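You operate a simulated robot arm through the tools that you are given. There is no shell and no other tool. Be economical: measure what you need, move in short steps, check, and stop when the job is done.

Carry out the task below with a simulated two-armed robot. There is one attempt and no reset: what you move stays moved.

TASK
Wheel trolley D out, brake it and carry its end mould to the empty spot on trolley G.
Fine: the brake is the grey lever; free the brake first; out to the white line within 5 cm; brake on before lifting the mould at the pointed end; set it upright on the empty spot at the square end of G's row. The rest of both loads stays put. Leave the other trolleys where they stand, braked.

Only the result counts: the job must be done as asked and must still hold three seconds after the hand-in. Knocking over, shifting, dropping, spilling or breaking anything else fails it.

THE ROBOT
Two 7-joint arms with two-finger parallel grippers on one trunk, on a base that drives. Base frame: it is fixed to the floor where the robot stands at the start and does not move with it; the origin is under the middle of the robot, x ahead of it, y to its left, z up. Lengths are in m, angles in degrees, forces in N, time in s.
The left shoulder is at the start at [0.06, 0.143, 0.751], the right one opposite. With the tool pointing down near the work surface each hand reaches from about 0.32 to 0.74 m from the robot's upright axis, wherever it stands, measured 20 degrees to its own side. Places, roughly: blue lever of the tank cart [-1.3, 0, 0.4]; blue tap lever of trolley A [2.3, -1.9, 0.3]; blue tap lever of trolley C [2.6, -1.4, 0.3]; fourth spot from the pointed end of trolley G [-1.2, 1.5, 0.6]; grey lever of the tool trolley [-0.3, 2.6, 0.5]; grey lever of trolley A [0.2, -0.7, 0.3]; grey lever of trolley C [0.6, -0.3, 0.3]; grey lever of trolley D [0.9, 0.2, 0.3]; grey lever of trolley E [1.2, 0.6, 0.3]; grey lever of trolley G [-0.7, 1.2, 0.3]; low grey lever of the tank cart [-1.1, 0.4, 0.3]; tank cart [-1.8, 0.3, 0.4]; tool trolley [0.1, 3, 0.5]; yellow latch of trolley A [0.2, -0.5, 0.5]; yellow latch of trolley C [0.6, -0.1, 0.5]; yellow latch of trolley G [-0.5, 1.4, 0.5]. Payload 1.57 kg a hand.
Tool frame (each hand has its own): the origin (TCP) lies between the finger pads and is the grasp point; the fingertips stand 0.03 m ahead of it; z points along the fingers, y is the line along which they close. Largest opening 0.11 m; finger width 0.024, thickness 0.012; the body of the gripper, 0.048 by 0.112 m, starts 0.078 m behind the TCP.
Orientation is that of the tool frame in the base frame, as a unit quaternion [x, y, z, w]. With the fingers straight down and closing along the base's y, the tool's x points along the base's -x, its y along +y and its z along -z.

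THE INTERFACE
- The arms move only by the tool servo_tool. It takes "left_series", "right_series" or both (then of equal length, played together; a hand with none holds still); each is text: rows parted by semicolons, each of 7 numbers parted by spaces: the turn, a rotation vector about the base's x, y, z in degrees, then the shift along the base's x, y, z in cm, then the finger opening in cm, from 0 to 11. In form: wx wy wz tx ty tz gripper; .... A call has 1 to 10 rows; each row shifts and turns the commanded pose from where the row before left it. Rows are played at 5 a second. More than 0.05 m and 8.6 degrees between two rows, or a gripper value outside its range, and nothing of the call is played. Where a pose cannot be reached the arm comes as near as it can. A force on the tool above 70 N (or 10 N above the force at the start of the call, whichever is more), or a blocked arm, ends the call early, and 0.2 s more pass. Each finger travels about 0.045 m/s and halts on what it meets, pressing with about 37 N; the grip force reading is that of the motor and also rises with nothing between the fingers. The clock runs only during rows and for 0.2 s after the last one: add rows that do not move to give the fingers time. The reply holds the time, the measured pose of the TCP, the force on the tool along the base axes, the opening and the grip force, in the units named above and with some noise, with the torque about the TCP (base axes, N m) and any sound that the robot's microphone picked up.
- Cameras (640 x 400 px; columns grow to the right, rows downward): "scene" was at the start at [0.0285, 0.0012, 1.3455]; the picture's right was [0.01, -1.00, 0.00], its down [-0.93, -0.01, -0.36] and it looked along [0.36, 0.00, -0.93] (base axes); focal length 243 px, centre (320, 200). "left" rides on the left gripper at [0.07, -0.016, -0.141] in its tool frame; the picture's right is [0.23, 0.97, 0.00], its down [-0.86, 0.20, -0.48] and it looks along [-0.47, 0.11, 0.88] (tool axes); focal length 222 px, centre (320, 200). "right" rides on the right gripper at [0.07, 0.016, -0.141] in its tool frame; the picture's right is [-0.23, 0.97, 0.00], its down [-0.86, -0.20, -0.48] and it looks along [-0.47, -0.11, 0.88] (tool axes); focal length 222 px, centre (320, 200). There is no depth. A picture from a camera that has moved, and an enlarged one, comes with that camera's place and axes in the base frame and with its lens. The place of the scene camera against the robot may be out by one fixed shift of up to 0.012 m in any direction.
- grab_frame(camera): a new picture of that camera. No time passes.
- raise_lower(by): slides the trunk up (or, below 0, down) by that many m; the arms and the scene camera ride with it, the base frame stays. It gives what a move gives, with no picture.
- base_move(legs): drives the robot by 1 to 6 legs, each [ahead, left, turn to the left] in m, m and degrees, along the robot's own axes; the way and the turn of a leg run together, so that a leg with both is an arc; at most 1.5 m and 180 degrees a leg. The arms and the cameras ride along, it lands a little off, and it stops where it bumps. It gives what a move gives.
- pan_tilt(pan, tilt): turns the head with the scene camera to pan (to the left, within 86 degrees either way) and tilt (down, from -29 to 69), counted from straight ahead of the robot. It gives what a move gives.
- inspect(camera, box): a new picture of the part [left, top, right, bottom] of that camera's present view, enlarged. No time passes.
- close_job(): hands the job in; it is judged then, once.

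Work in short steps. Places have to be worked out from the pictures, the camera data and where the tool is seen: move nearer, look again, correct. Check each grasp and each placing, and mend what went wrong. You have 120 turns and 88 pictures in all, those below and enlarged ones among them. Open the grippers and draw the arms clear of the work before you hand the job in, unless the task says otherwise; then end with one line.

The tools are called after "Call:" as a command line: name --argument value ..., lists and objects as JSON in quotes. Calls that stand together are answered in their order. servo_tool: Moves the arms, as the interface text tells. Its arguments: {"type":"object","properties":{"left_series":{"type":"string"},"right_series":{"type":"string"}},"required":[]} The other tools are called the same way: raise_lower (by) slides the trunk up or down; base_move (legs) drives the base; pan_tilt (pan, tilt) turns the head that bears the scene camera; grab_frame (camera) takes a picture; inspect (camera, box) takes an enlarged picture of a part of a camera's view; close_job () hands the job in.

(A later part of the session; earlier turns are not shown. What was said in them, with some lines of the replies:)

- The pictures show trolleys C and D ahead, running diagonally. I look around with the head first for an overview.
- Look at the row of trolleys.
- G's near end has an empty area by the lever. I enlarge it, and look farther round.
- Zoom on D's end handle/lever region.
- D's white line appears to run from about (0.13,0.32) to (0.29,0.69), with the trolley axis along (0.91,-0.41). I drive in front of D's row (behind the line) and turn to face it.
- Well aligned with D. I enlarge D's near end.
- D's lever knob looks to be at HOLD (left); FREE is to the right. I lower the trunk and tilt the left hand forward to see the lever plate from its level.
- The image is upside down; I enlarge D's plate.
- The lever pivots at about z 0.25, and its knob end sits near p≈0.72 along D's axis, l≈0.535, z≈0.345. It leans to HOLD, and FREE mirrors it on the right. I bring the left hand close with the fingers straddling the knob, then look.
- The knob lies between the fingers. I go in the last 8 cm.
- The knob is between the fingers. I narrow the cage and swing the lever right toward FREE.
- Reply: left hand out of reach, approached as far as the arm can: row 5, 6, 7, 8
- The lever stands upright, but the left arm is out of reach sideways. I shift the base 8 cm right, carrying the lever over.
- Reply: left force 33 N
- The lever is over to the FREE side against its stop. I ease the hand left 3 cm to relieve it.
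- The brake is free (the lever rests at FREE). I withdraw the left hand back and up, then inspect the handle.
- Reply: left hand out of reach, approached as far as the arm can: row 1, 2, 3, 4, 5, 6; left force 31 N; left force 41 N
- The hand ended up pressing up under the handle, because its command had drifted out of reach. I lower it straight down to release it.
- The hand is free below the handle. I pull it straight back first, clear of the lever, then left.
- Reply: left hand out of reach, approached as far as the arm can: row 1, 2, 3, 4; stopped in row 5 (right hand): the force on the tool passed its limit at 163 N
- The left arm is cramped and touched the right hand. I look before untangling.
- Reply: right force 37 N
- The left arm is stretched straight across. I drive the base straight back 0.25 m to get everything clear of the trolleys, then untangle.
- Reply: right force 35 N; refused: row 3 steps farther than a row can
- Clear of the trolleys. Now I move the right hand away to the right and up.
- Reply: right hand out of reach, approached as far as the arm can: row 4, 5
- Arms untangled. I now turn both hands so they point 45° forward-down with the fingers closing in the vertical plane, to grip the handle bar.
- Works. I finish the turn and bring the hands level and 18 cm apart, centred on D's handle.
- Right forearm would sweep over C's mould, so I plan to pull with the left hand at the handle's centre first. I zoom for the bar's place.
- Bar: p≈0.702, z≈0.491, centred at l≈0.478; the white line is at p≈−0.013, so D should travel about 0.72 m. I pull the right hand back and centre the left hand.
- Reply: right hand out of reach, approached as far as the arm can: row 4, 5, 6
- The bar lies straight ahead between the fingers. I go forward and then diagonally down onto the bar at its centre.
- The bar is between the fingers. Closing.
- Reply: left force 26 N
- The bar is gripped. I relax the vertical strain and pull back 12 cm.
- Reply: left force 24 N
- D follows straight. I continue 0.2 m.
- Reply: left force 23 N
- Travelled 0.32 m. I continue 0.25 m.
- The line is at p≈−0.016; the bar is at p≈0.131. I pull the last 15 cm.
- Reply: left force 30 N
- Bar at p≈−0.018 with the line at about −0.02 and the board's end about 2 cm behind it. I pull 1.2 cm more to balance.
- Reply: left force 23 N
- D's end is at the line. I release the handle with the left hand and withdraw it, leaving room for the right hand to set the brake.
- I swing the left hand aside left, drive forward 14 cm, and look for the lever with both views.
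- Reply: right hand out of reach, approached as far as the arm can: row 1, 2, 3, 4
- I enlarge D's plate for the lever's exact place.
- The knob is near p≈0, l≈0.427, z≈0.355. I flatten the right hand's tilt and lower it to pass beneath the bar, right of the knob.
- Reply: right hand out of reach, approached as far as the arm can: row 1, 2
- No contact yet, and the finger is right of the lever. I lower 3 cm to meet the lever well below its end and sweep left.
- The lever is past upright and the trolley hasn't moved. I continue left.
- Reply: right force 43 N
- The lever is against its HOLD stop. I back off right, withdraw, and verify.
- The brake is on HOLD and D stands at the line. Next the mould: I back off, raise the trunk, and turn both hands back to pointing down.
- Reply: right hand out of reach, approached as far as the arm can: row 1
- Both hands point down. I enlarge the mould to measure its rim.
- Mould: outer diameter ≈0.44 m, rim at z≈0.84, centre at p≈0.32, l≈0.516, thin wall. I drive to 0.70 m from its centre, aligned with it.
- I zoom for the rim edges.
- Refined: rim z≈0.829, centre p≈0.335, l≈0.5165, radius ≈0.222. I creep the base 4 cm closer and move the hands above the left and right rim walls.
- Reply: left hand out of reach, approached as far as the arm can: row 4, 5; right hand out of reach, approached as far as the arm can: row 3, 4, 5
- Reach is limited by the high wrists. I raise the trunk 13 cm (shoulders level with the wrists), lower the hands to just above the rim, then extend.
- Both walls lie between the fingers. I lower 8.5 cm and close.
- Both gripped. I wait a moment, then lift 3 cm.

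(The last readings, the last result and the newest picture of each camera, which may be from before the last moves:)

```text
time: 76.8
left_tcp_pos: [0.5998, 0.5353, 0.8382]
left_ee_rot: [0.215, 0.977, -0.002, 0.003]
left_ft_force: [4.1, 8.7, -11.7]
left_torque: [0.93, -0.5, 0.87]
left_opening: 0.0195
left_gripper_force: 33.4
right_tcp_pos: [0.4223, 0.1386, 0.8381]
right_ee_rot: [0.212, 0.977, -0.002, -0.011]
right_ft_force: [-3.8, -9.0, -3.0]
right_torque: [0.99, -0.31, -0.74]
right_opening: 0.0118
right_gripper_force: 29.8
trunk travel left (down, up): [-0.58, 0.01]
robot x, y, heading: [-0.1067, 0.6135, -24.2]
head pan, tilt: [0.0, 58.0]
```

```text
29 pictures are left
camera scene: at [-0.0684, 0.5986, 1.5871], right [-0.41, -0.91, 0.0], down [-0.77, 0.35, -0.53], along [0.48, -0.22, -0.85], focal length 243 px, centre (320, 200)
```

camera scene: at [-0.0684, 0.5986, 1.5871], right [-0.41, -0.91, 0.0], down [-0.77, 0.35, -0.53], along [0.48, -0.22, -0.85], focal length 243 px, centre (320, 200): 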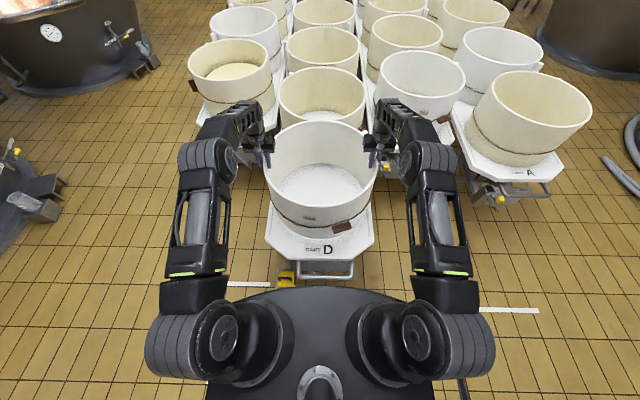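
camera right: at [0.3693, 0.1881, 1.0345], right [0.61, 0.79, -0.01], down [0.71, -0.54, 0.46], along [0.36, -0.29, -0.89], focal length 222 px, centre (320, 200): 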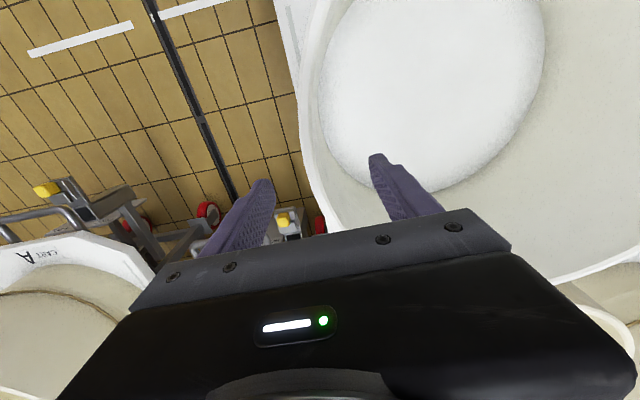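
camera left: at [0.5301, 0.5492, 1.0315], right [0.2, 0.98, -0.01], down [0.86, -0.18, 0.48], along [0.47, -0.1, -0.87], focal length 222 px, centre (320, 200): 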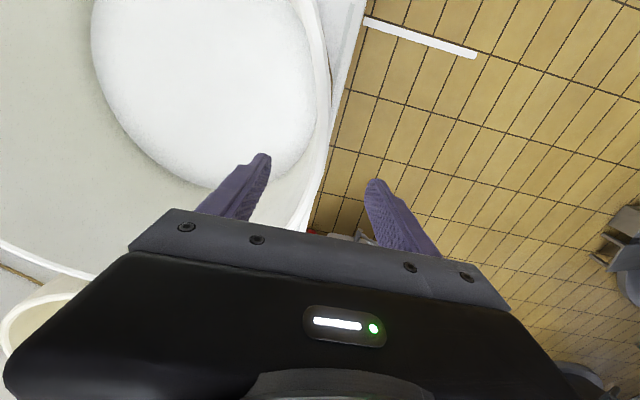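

Total load ≈15 N, but uneven. I zoom to check that the mould is lifted level.

Call:
inspect --camera "scene" --box '[230, 100, 410, 290]'

Call:
inspect --camera "right" --box '[200, 0, 520, 240]'

```text
2.11 times, centred on (320, 195) of scene
camera zoom: at [-0.0684, 0.5986, 1.5871], right [-0.41, -0.91, 0.0], down [-0.77, 0.35, -0.53], along [0.48, -0.22, -0.85], focal length 512 px, centre (320, 210)
```

zoom: 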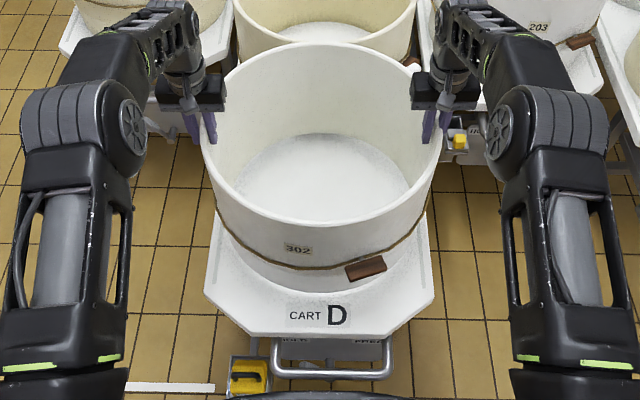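

```text
1.67 times, centred on (360, 120) of right
camera zoom: at [0.3678, 0.1844, 0.9812], right [0.61, 0.79, -0.01], down [0.71, -0.54, 0.46], along [0.36, -0.29, -0.89], focal length 370 px, centre (253, 333)
```

zoom: 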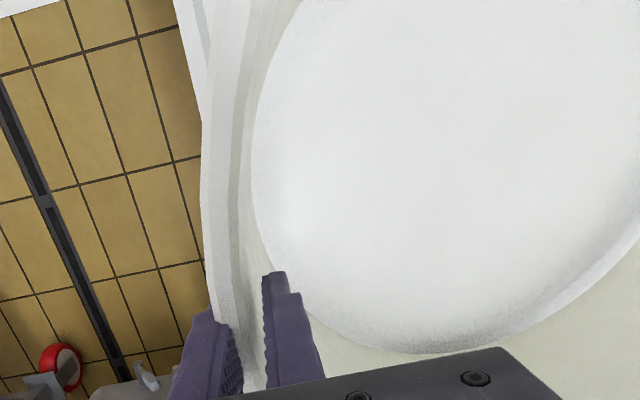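

Grips look sound. I lift 6 cm more and re-read the loads.

Call:
servo_tool --left_series "0 0 0 0 0 1.5 0;0 0 0 0 0 1.5 0;0 0 0 0 0 1.5 0;0 0 0 0 0 1.5 0;0 0 0 0 0 0 0" --right_series "0 0 0 0 0 1.5 0;0 0 0 0 0 1.5 0;0 0 0 0 0 1.5 0;0 0 0 0 0 1.5 0;0 0 0 0 0 0 0"

Call:
inspect --camera "scene" --box '[230, 100, 410, 290]'

```text
time: 78.0
left_tcp_pos: [0.6013, 0.5349, 0.8959]
left_ee_rot: [0.214, 0.977, -0.002, 0.004]
left_ft_force: [3.9, 8.6, -10.5]
left_torque: [0.95, 0.2, 0.83]
left_opening: 0.0197
left_gripper_force: 33.6
right_tcp_pos: [0.4213, 0.1393, 0.8984]
right_ee_rot: [0.212, 0.977, -0.002, -0.01]
right_ft_force: [-4.0, -9.1, -2.2]
right_torque: [0.69, -0.87, -0.74]
right_opening: 0.012
right_gripper_force: 28.9
trunk travel left (down, up): [-0.58, 0.01]
robot x, y, heading: [-0.1081, 0.6168, -24.2]
head pan, tilt: [0.0, 58.0]
```

```text
2.11 times, centred on (320, 195) of scene
camera zoom: at [-0.0684, 0.5987, 1.5871], right [-0.41, -0.91, 0.0], down [-0.77, 0.35, -0.53], along [0.48, -0.22, -0.85], focal length 512 px, centre (320, 210)
```

zoom: 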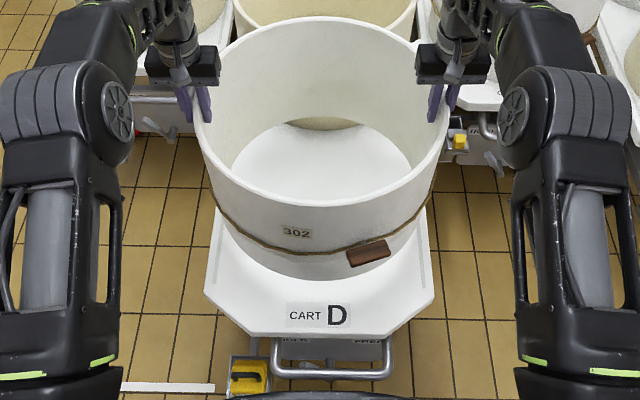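

The mould (a bottomless hoop) is well clear. I drive back 0.35 m and turn the head to G.

Call:
base_move --legs '[[-0.35, 0, 0]]'

Call:
base_move --legs '[[0, 0, 60]]'

Call:
pan_tilt --pan 80 --tilt 45

Call:
grab_frame --camera "scene"

```text
time: 80.3
left_tcp_pos: [0.2829, 0.6776, 0.8985]
left_ee_rot: [0.218, 0.976, -0.002, 0.005]
left_ft_force: [4.0, 9.7, -11.3]
left_torque: [1.0, -0.21, 0.8]
left_opening: 0.0198
left_gripper_force: 33.8
right_tcp_pos: [0.1022, 0.2828, 0.8992]
right_ee_rot: [0.214, 0.977, -0.002, -0.009]
right_ft_force: [-4.6, -9.5, -2.3]
right_torque: [0.89, -0.6, -0.74]
right_opening: 0.0119
right_gripper_force: 29.3
trunk travel left (down, up): [-0.58, 0.01]
robot x, y, heading: [-0.4241, 0.7547, -24.6]
head pan, tilt: [0.0, 58.0]
```

```text
time: 83.3
left_tcp_pos: [0.0023, 1.3317, 0.8969]
left_ee_rot: [-0.298, 0.955, -0.001, 0.004]
left_ft_force: [0.5, -1.0, -10.5]
left_torque: [0.45, 0.76, 0.89]
left_opening: 0.0197
left_gripper_force: 33.7
right_tcp_pos: [0.2538, 0.9772, 0.8994]
right_ee_rot: [-0.301, 0.954, -0.006, -0.008]
right_ft_force: [-0.7, 0.7, -2.6]
right_torque: [0.98, 0.31, -0.76]
right_opening: 0.0116
right_gripper_force: 29.0
trunk travel left (down, up): [-0.58, 0.01]
robot x, y, heading: [-0.4285, 0.7578, 35.3]
head pan, tilt: [0.0, 58.0]
```

```text
time: 84.9
left_tcp_pos: [0.003, 1.3309, 0.8969]
left_ee_rot: [-0.298, 0.954, 0.001, 0.005]
left_ft_force: [0.7, -0.7, -10.8]
left_torque: [0.62, 0.43, 0.86]
left_opening: 0.0198
left_gripper_force: 33.5
right_tcp_pos: [0.2531, 0.9759, 0.8974]
right_ee_rot: [-0.301, 0.954, -0.007, -0.008]
right_ft_force: [-1.6, 0.6, -4.4]
right_torque: [0.71, 0.58, -0.71]
right_opening: 0.0121
right_gripper_force: 29.0
trunk travel left (down, up): [-0.58, 0.01]
robot x, y, heading: [-0.4253, 0.7623, 35.3]
head pan, tilt: [80.0, 45.0]
```

```text
25 pictures are left
camera scene: at [-0.4811, 0.8182, 1.6043], right [0.91, 0.42, 0.0], down [0.3, -0.64, -0.71], along [-0.3, 0.64, -0.71], focal length 243 px, centre (320, 200)
```

scene: 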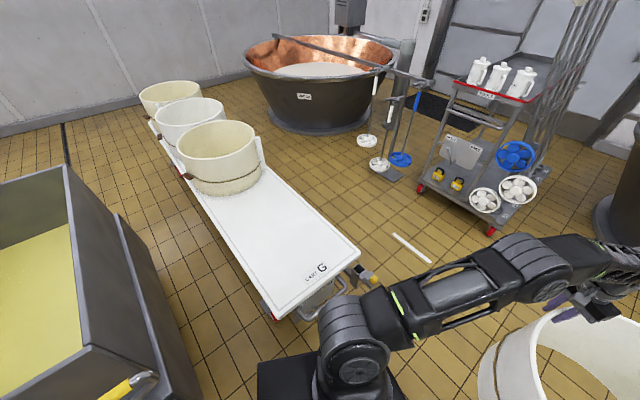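

G's axis is parallel to D's (pointing the other way), with its square end centre near (−0.68,1.28) and the third mould near (−1.54,1.67). The fourth spot should be near (−1.1,1.47). It is too deep to reach from the end, so I'll approach diagonally from G's far side; I go to open floor first and turn clockwise.

Call:
base_move --legs '[[0.843, 0.369, 0], [0, 0, -90], [0, 0, -86.5]]'

Call:
pan_tilt --pan -25 --tilt 40

Call:
grab_frame --camera "scene"

```text
time: 97.2
left_tcp_pos: [-0.3399, 0.9435, 0.8972]
left_ee_rot: [0.943, 0.332, -0.005, -0.001]
left_ft_force: [-3.3, 2.4, -11.5]
left_torque: [-0.63, -0.69, 0.96]
left_opening: 0.0206
left_gripper_force: 34.1
right_tcp_pos: [-0.6152, 1.2788, 0.8975]
right_ee_rot: [0.942, 0.336, 0.008, -0.006]
right_ft_force: [2.5, -2.8, -3.3]
right_torque: [-0.72, -0.56, -0.73]
right_opening: 0.0118
right_gripper_force: 29.3
trunk travel left (down, up): [-0.58, 0.01]
robot x, y, heading: [0.0443, 1.5431, -140.5]
head pan, tilt: [80.0, 45.0]
```

```text
time: 99.0
left_tcp_pos: [-0.3408, 0.943, 0.896]
left_ee_rot: [0.943, 0.332, -0.004, -0.001]
left_ft_force: [-0.3, 1.0, -8.3]
left_torque: [-0.18, -0.19, 0.85]
left_opening: 0.0204
left_gripper_force: 33.9
right_tcp_pos: [-0.6141, 1.2786, 0.8992]
right_ee_rot: [0.942, 0.335, 0.007, -0.006]
right_ft_force: [0.4, -1.0, -5.8]
right_torque: [-0.63, -0.6, -0.69]
right_opening: 0.0115
right_gripper_force: 29.2
trunk travel left (down, up): [-0.58, 0.01]
robot x, y, heading: [0.0451, 1.5421, -140.5]
head pan, tilt: [-25.0, 40.0]
```

```text
24 pictures are left
camera scene: at [-0.012, 1.54, 1.6115], right [-0.25, 0.97, 0.0], down [0.62, 0.16, -0.77], along [-0.74, -0.19, -0.64], focal length 243 px, centre (320, 200)
```

scene: 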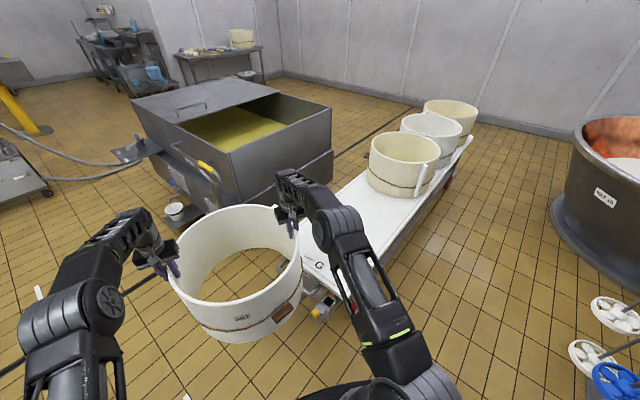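

I zoom on G's empty area and third mould to measure.

Call:
inspect --camera "scene" --box '[290, 90, 482, 220]'

```text
3.08 times, centred on (386, 155) of scene
camera zoom: at [-0.012, 1.54, 1.6115], right [-0.25, 0.97, 0.0], down [0.62, 0.16, -0.77], along [-0.74, -0.19, -0.64], focal length 748 px, centre (117, 338)
```

zoom: 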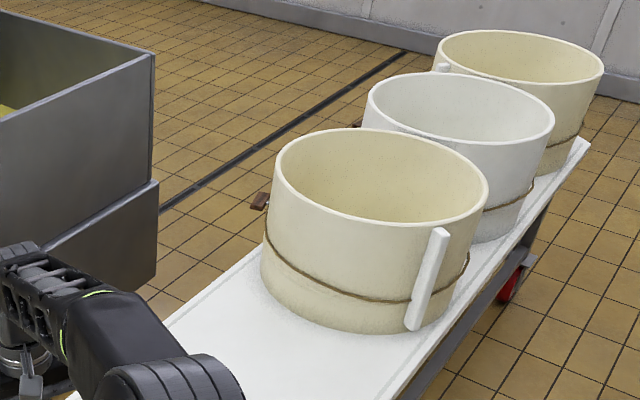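

The third mould's centre is ≈(−1.61,1.73) with spacing ≈0.48, so the fourth spot is ≈(−1.18,1.52), matching the hint. The held mould's centre is at ≈(−0.487,1.10). I move to stop about 12 cm short.

Call:
base_move --legs '[[-0.023, -0.5, 0], [0.254, -0.148, 0]]'

Call:
pan_tilt --pan -15 --tilt 55

Call:
grab_frame --camera "scene"

```text
time: 103.5
left_tcp_pos: [-0.9286, 1.2972, 0.8975]
left_ee_rot: [0.943, 0.333, -0.004, 0.001]
left_ft_force: [-1.7, 0.6, -10.3]
left_torque: [-0.57, -0.65, 0.93]
left_opening: 0.0203
left_gripper_force: 34.2
right_tcp_pos: [-1.2035, 1.6336, 0.8975]
right_ee_rot: [0.942, 0.336, 0.008, -0.005]
right_ft_force: [1.2, -0.1, -4.0]
right_torque: [-0.72, -0.58, -0.7]
right_opening: 0.0118
right_gripper_force: 29.2
trunk travel left (down, up): [-0.58, 0.01]
robot x, y, heading: [-0.5442, 1.8962, -140.9]
head pan, tilt: [-25.0, 40.0]
```

```text
time: 104.3
left_tcp_pos: [-0.9294, 1.2973, 0.8957]
left_ee_rot: [0.943, 0.333, -0.004, -0.001]
left_ft_force: [-1.0, 0.0, -8.5]
left_torque: [-0.04, -0.01, 1.06]
left_opening: 0.0205
left_gripper_force: 34.0
right_tcp_pos: [-1.2024, 1.6334, 0.8976]
right_ee_rot: [0.942, 0.335, 0.009, -0.006]
right_ft_force: [0.4, 0.2, -6.4]
right_torque: [-0.61, -0.65, -0.76]
right_opening: 0.0119
right_gripper_force: 30.0
trunk travel left (down, up): [-0.58, 0.01]
robot x, y, heading: [-0.5441, 1.8973, -140.7]
head pan, tilt: [-15.0, 55.0]
```

```text
22 pictures are left
camera scene: at [-0.5837, 1.8867, 1.5909], right [-0.41, 0.91, 0.0], down [0.75, 0.34, -0.57], along [-0.52, -0.24, -0.82], focal length 243 px, centre (320, 200)
```

scene: 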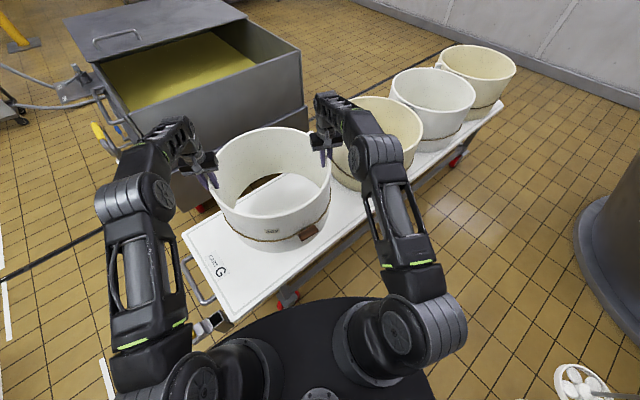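

I zoom to compare held mould, mould 3, and the tank wall.

Call:
inspect --camera "scene" --box '[180, 60, 440, 260]'

```text
2.00 times, centred on (310, 160) of scene
camera zoom: at [-0.5837, 1.8867, 1.5909], right [-0.41, 0.91, 0.0], down [0.75, 0.34, -0.57], along [-0.52, -0.24, -0.82], focal length 486 px, centre (340, 280)
```

zoom: 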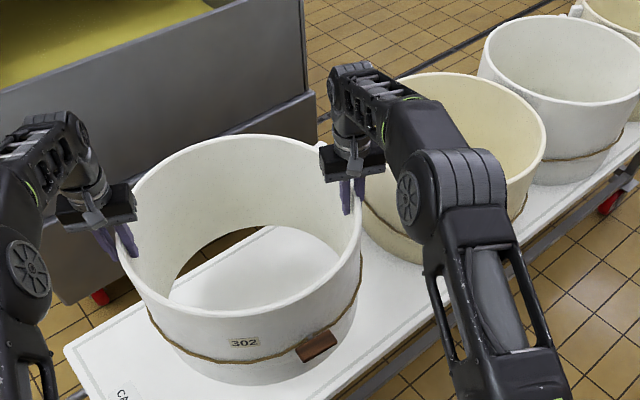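

Held centre ≈(−1.072,1.462); target ≈(−1.172,1.523), 0.478 m from mould 3's centre. I shift the remaining 11 cm.

Call:
base_move --legs '[[0.039, -0.1, 0]]'

Call:
inspect --camera "scene" --box '[180, 60, 440, 260]'

Call:
grab_frame --camera "right"

```text
time: 105.5
left_tcp_pos: [-1.0222, 1.3505, 0.8963]
left_ee_rot: [0.943, 0.333, -0.004, 0.001]
left_ft_force: [-1.6, -0.1, -9.9]
left_torque: [-0.2, -0.32, 1.07]
left_opening: 0.0205
left_gripper_force: 34.0
right_tcp_pos: [-1.2977, 1.6861, 0.8978]
right_ee_rot: [0.942, 0.335, 0.008, -0.005]
right_ft_force: [1.4, 0.1, -4.5]
right_torque: [-0.71, -0.6, -0.66]
right_opening: 0.0117
right_gripper_force: 28.9
trunk travel left (down, up): [-0.58, 0.01]
robot x, y, heading: [-0.6351, 1.9501, -140.7]
head pan, tilt: [-15.0, 55.0]
```

```text
2.00 times, centred on (310, 160) of scene
camera zoom: at [-0.6782, 1.9397, 1.5908], right [-0.41, 0.91, 0.0], down [0.75, 0.34, -0.57], along [-0.52, -0.24, -0.82], focal length 486 px, centre (340, 280)
```

zoom: 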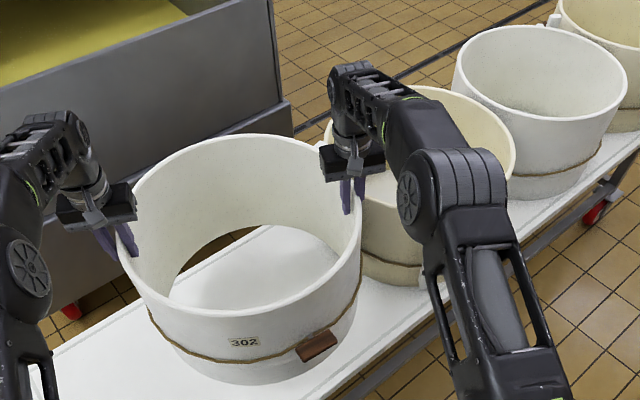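

```text
19 pictures are left
camera right: at [-1.2341, 1.717, 1.0403], right [0.44, -0.9, -0.01], down [-0.79, -0.39, 0.46], along [-0.42, -0.2, -0.89], focal length 222 px, centre (320, 200)
```

right: 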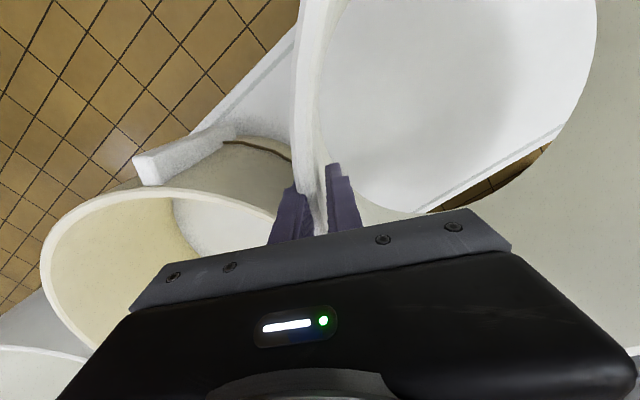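

The mould's centre is ≈(−1.168,1.512), about 1 cm from ideal. I lower 6.5 cm with a 1 cm correction, then check the gap.

Call:
servo_tool --left_series "0 0 0 -0.15 0.5 -1 0;0 0 0 -0.15 0.5 -1 0;0 0 0 0 0 -1.5 0;0 0 0 0 0 -1.5 0;0 0 0 0 0 -1.5 0;0 0 0 0 0 0 0" --right_series "0 0 0 -0.15 0.5 -1 0;0 0 0 -0.15 0.5 -1 0;0 0 0 0 0 -1.5 0;0 0 0 0 0 -1.5 0;0 0 0 0 0 -1.5 0;0 0 0 0 0 0 0"

Call:
inspect --camera "scene" --box '[180, 60, 440, 260]'

Call:
grab_frame --camera "right"

```text
time: 106.9
left_tcp_pos: [-1.0251, 1.3604, 0.8312]
left_ee_rot: [0.943, 0.332, -0.005, 0.001]
left_ft_force: [0.0, 0.3, -7.9]
left_torque: [0.21, -0.16, 0.97]
left_opening: 0.0205
left_gripper_force: 34.0
right_tcp_pos: [-1.2992, 1.6965, 0.834]
right_ee_rot: [0.942, 0.336, 0.007, -0.006]
right_ft_force: [0.7, 0.9, -5.6]
right_torque: [-0.66, -0.37, -0.69]
right_opening: 0.012
right_gripper_force: 29.2
trunk travel left (down, up): [-0.58, 0.01]
robot x, y, heading: [-0.6386, 1.9507, -140.5]
head pan, tilt: [-15.0, 55.0]
```

```text
2.00 times, centred on (310, 160) of scene
camera zoom: at [-0.6764, 1.9392, 1.5909], right [-0.41, 0.91, 0.0], down [0.75, 0.34, -0.57], along [-0.52, -0.24, -0.82], focal length 486 px, centre (340, 280)
```

zoom: 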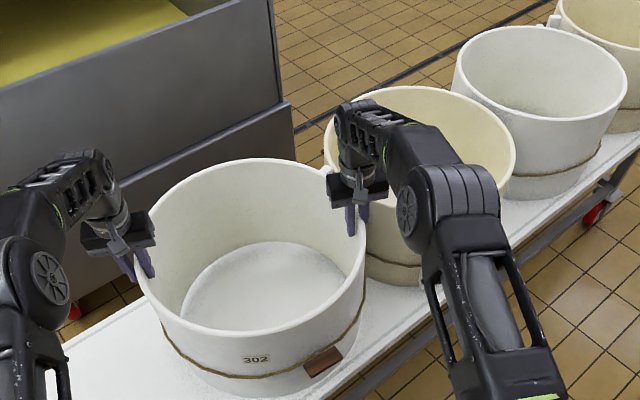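

```text
17 pictures are left
camera right: at [-1.2358, 1.7266, 0.976], right [0.44, -0.9, -0.01], down [-0.79, -0.39, 0.46], along [-0.42, -0.2, -0.89], focal length 222 px, centre (320, 200)
```

right: 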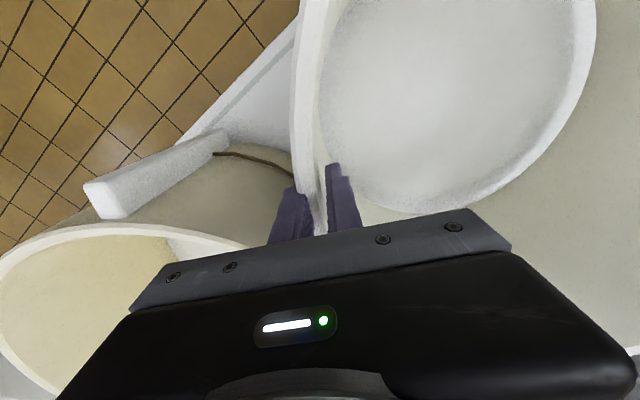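

I zoom at the narrow place between the lug of the held mould and mould 3.

Call:
inspect --camera "scene" --box '[300, 90, 390, 180]'

```text
4.44 times, centred on (345, 135) of scene
camera zoom: at [-0.6764, 1.9392, 1.5909], right [-0.41, 0.91, 0.0], down [0.75, 0.34, -0.57], along [-0.52, -0.24, -0.82], focal length 1081 px, centre (209, 489)
```

zoom: 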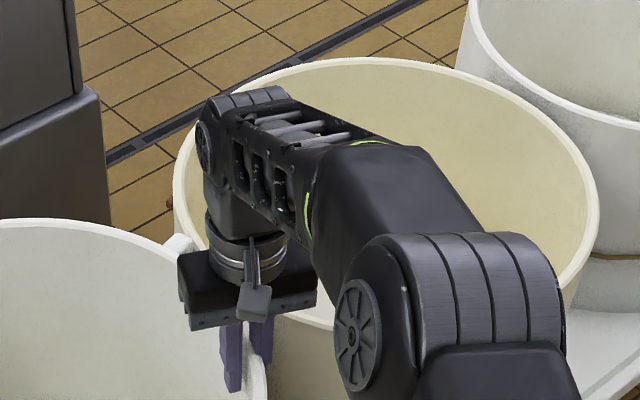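

There are about 3 cm of clearance at the lug. I lower the last 2.3 cm onto the board.

Call:
servo_tool --left_series "0 0 0 0 0 -0.7 0;0 0 0 0 0 -0.7 0;0 0 0 0 0 -0.5 0;0 0 0 0 0 -0.3 0;0 0 0 0 0 0 0" --right_series "0 0 0 0 0 -0.7 0;0 0 0 0 0 -0.7 0;0 0 0 0 0 -0.5 0;0 0 0 0 0 -0.5 0;0 0 0 0 0 0 0"

```text
time: 108.1
left_tcp_pos: [-1.0239, 1.3605, 0.8094]
left_ee_rot: [0.943, 0.333, -0.004, 0.0]
left_ft_force: [-0.3, -0.7, -12.5]
left_torque: [-1.3, -0.4, 0.9]
left_opening: 0.0204
left_gripper_force: 33.9
right_tcp_pos: [-1.2989, 1.695, 0.81]
right_ee_rot: [0.942, 0.336, 0.008, -0.006]
right_ft_force: [-0.7, 0.9, -1.7]
right_torque: [-0.5, -1.21, -0.71]
right_opening: 0.0118
right_gripper_force: 28.8
trunk travel left (down, up): [-0.58, 0.01]
robot x, y, heading: [-0.635, 1.9519, -140.7]
head pan, tilt: [-15.0, 55.0]
```

Still carrying its full weight. I lower in 3 mm steps.

Call:
servo_tool --left_series "0 0 0 0 0 -0.3 0;0 0 0 0 0 -0.3 0;0 0 0 0 0 0 0" --right_series "0 0 0 0 0 -0.3 0;0 0 0 0 0 -0.3 0;0 0 0 0 0 0 0"

```text
time: 108.9
left_tcp_pos: [-1.0244, 1.36, 0.8088]
left_ee_rot: [0.943, 0.332, -0.008, 0.002]
left_ft_force: [-2.0, -5.3, 12.3]
left_torque: [0.03, -1.54, 0.98]
left_opening: 0.0204
left_gripper_force: 33.9
right_tcp_pos: [-1.2991, 1.6959, 0.8078]
right_ee_rot: [0.942, 0.336, 0.003, -0.004]
right_ft_force: [-3.4, 0.0, 22.3]
right_torque: [-0.99, -0.79, -0.72]
right_opening: 0.0118
right_gripper_force: 28.7
trunk travel left (down, up): [-0.58, 0.01]
robot x, y, heading: [-0.6345, 1.9496, -140.8]
head pan, tilt: [-15.0, 55.0]
```

Seated, pressing about 34 N. I relieve the pressure and open the grippers moderately.

Call:
servo_tool --left_series "0 0 0 0 0 0.3 0;0 0 0 0 0 0 3;0 0 0 0 0 0 5;0 0 0 0 0 0 5;0 0 0 0 0 0 5" --right_series "0 0 0 0 0 0.3 0;0 0 0 0 0 0 3;0 0 0 0 0 0 5;0 0 0 0 0 0 5;0 0 0 0 0 0 5"

Call:
grab_frame --camera "right"

Call:
grab_frame --camera "left"

```text
time: 110.1
left_tcp_pos: [-1.0237, 1.3612, 0.8068]
left_ee_rot: [0.943, 0.332, -0.004, 0.001]
left_ft_force: [0.6, 0.4, -0.3]
left_torque: [0.02, -0.01, -0.03]
left_opening: 0.0499
left_gripper_force: 0.1
right_tcp_pos: [-1.2982, 1.6963, 0.808]
right_ee_rot: [0.942, 0.336, 0.008, -0.007]
right_ft_force: [-0.9, 0.6, -0.2]
right_torque: [-0.03, 0.01, -0.06]
right_opening: 0.0501
right_gripper_force: 0.0
trunk travel left (down, up): [-0.58, 0.01]
robot x, y, heading: [-0.6334, 1.9453, -140.6]
head pan, tilt: [-15.0, 55.0]
```

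```text
15 pictures are left
camera right: at [-1.2353, 1.7269, 0.9497], right [0.44, -0.9, -0.01], down [-0.79, -0.39, 0.46], along [-0.42, -0.2, -0.89], focal length 222 px, centre (320, 200)
```

right: 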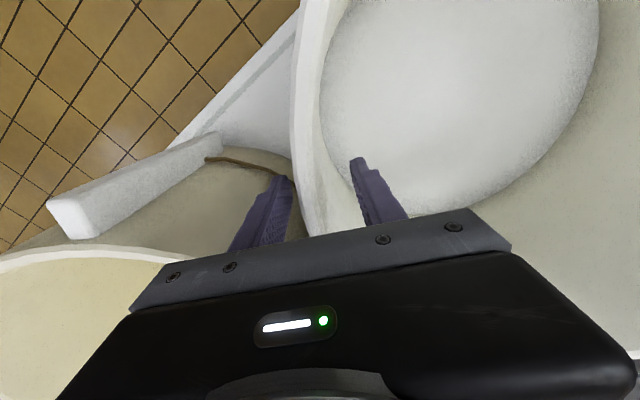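

```text
14 pictures are left
camera left: at [-0.9784, 1.4177, 0.9483], right [0.79, -0.62, 0.0], down [-0.54, -0.69, 0.48], along [-0.3, -0.38, -0.87], focal length 222 px, centre (320, 200)
```

left: 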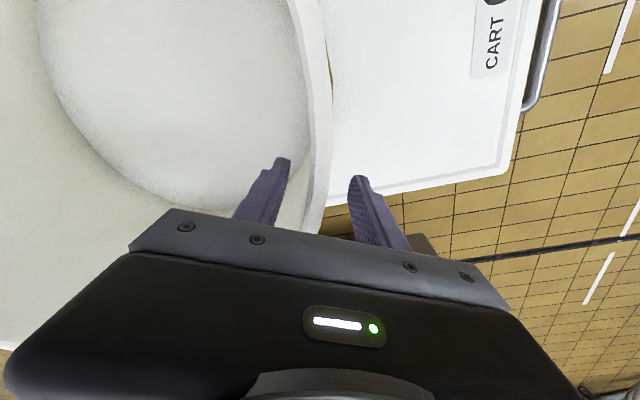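

Both hands are clear of the wall. I lift them straight up 15 cm.

Call:
servo_tool --left_series "0 0 0 0 0 2 5;0 0 0 0 0 3 5;0 0 0 0 0 3 5;0 0 0 0 0 3 5;0 0 0 0 0 4 5" --right_series "0 0 0 0 0 2 5;0 0 0 0 0 3 5;0 0 0 0 0 3 5;0 0 0 0 0 3 5;0 0 0 0 0 4 5"

Call:
grab_frame --camera "scene"

```text
time: 111.3
left_tcp_pos: [-1.0225, 1.3613, 0.9587]
left_ee_rot: [0.943, 0.332, -0.004, -0.001]
left_ft_force: [-0.3, -0.1, 0.3]
left_torque: [-0.01, 0.0, 0.02]
left_opening: 0.0503
left_gripper_force: 0.0
right_tcp_pos: [-1.2979, 1.6976, 0.9569]
right_ee_rot: [0.942, 0.335, 0.007, -0.005]
right_ft_force: [-0.2, 0.2, -0.9]
right_torque: [0.02, 0.02, 0.04]
right_opening: 0.0501
right_gripper_force: 0.1
trunk travel left (down, up): [-0.58, 0.01]
robot x, y, heading: [-0.6374, 1.9498, -140.8]
head pan, tilt: [-15.0, 55.0]
```

```text
13 pictures are left
camera scene: at [-0.6745, 1.9407, 1.5909], right [-0.41, 0.91, 0.0], down [0.75, 0.34, -0.57], along [-0.52, -0.24, -0.82], focal length 243 px, centre (320, 200)
```

scene: 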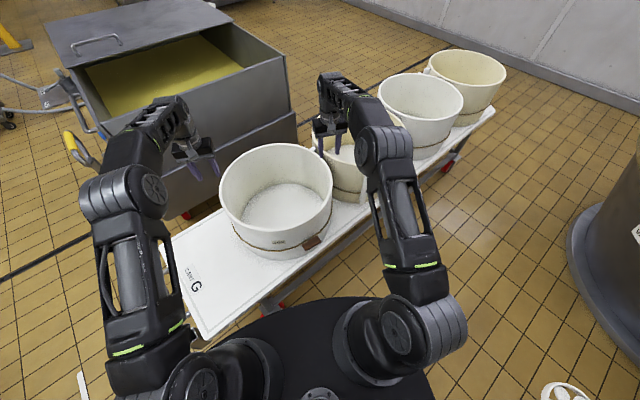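

I back the robot off 0.3 m and check the result.

Call:
base_move --legs '[[-0.3, 0, 0]]'

Call:
pan_tilt --pan -12 --tilt 38

Call:
inspect --camera "scene" --box '[180, 90, 500, 290]'

```text
time: 113.3
left_tcp_pos: [-0.7914, 1.5512, 0.9593]
left_ee_rot: [0.943, 0.333, -0.004, 0.0]
left_ft_force: [0.2, 0.1, -0.4]
left_torque: [0.01, 0.05, 0.04]
left_opening: 0.0503
left_gripper_force: 0.0
right_tcp_pos: [-1.067, 1.8879, 0.9569]
right_ee_rot: [0.942, 0.335, 0.007, -0.006]
right_ft_force: [0.3, 0.2, 0.3]
right_torque: [0.01, -0.01, 0.01]
right_opening: 0.0503
right_gripper_force: 0.0
trunk travel left (down, up): [-0.58, 0.01]
robot x, y, heading: [-0.4065, 2.1356, -140.7]
head pan, tilt: [-15.0, 55.0]
```

```text
time: 114.1
left_tcp_pos: [-0.7911, 1.5515, 0.9567]
left_ee_rot: [0.943, 0.332, -0.004, 0.001]
left_ft_force: [-0.6, -0.4, 0.7]
left_torque: [0.01, 0.03, -0.03]
left_opening: 0.05
left_gripper_force: 0.1
right_tcp_pos: [-1.067, 1.8882, 0.9574]
right_ee_rot: [0.942, 0.335, 0.008, -0.006]
right_ft_force: [-0.2, 0.3, 0.1]
right_torque: [0.01, 0.01, 0.01]
right_opening: 0.05
right_gripper_force: 0.1
trunk travel left (down, up): [-0.58, 0.01]
robot x, y, heading: [-0.4028, 2.1424, -140.5]
head pan, tilt: [-12.0, 38.0]
```

```text
2.00 times, centred on (340, 190) of scene
camera zoom: at [-0.4545, 2.1197, 1.6145], right [-0.46, 0.89, 0.0], down [0.55, 0.28, -0.79], along [-0.7, -0.36, -0.62], focal length 486 px, centre (280, 220)
```

zoom: 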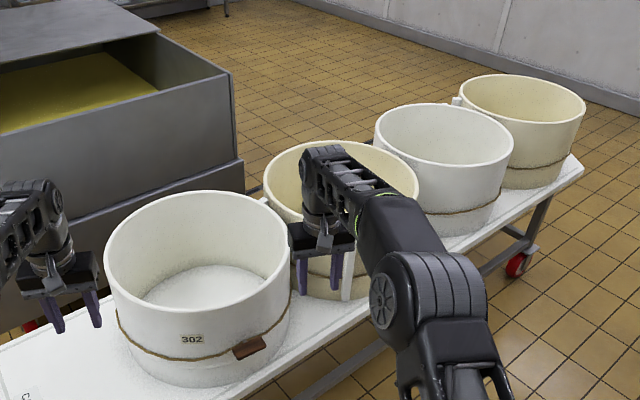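

Mould 302 stands at ≈(−1.173,1.528), evenly spaced (0.479 m) with the row. I turn away from G, hands high, and take a last look at D.

Call:
base_move --legs '[[0, 0, 70]]'

Call:
pan_tilt --pan 5 --tilt 28

Call:
grab_frame --camera "scene"

```text
time: 117.5
left_tcp_pos: [0.0152, 1.5713, 0.9575]
left_ee_rot: [0.583, 0.813, -0.003, 0.003]
left_ft_force: [0.3, -0.2, 0.1]
left_torque: [-0.01, -0.01, 0.0]
left_opening: 0.05
left_gripper_force: 0.0
right_tcp_pos: [-0.3942, 1.4286, 0.9565]
right_ee_rot: [0.58, 0.814, 0.003, -0.01]
right_ft_force: [0.5, 0.5, 1.1]
right_torque: [0.0, -0.02, -0.03]
right_opening: 0.05
right_gripper_force: 0.0
trunk travel left (down, up): [-0.58, 0.01]
robot x, y, heading: [-0.4025, 2.1424, -71.0]
head pan, tilt: [-12.0, 38.0]
```

```text
time: 118.3
left_tcp_pos: [0.0166, 1.5715, 0.958]
left_ee_rot: [0.583, 0.813, -0.004, 0.003]
left_ft_force: [-0.6, -0.1, 0.1]
left_torque: [0.01, -0.01, -0.02]
left_opening: 0.05
left_gripper_force: 0.0
right_tcp_pos: [-0.394, 1.4298, 0.9571]
right_ee_rot: [0.581, 0.814, 0.003, -0.01]
right_ft_force: [0.2, -1.3, 0.4]
right_torque: [-0.01, 0.0, 0.01]
right_opening: 0.05
right_gripper_force: 0.1
trunk travel left (down, up): [-0.58, 0.01]
robot x, y, heading: [-0.4019, 2.141, -70.8]
head pan, tilt: [5.0, 28.0]
```

```text
11 pictures are left
camera scene: at [-0.3734, 2.0851, 1.6301], right [-0.91, -0.41, 0.0], down [-0.19, 0.43, -0.88], along [0.36, -0.81, -0.47], focal length 243 px, centre (320, 200)
```

scene: 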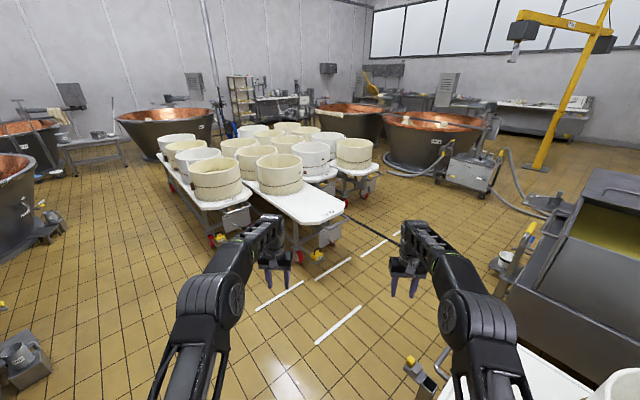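

I zoom in on D's end for the lever and line.

Call:
inspect --camera "scene" --box '[150, 130, 390, 290]'

```text
2.50 times, centred on (270, 210) of scene
camera zoom: at [-0.3734, 2.0851, 1.6301], right [-0.91, -0.41, 0.0], down [-0.19, 0.43, -0.88], along [0.36, -0.81, -0.47], focal length 608 px, centre (445, 175)
```

zoom: 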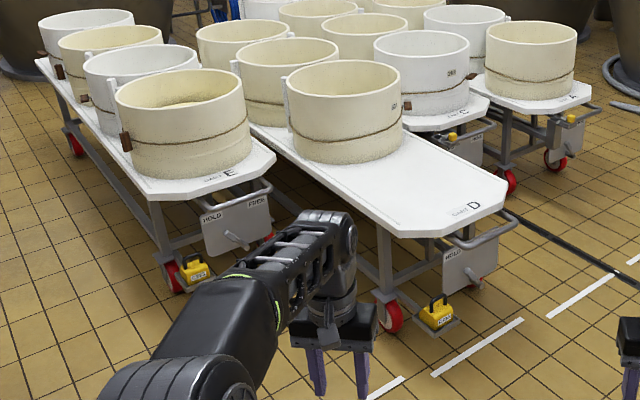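

D stands at its line, lever on HOLD, with its remaining load in place. I open the grippers fully and hand in.

Call:
servo_tool --left_series "0 0 0 0 0 0 11;0 0 0 0 0 0 11;0 0 0 0 0 0 11;0 0 0 0 0 0 11" --right_series "0 0 0 0 0 0 11;0 0 0 0 0 0 11;0 0 0 0 0 0 11;0 0 0 0 0 0 11"

Call:
close_job

```text
time: 119.3
left_tcp_pos: [0.0162, 1.5713, 0.9565]
left_ee_rot: [0.583, 0.813, -0.004, 0.003]
left_ft_force: [-0.1, -0.4, 1.2]
left_torque: [0.0, 0.02, -0.03]
left_opening: 0.11
left_gripper_force: 0.0
right_tcp_pos: [-0.394, 1.4289, 0.9574]
right_ee_rot: [0.581, 0.814, 0.003, -0.01]
right_ft_force: [0.9, 0.2, 0.5]
right_torque: [0.01, -0.01, -0.07]
right_opening: 0.1101
right_gripper_force: 0.2
trunk travel left (down, up): [-0.58, 0.01]
robot x, y, heading: [-0.4023, 2.1407, -70.5]
head pan, tilt: [5.0, 28.0]
```

```text
The job is handed in.
```

I handed in the job: trolley D stands about 2–3 cm from the white line with its brake on HOLD, and its end mould (302) is upright on the empty spot at the square end of trolley G, evenly spaced with the row.
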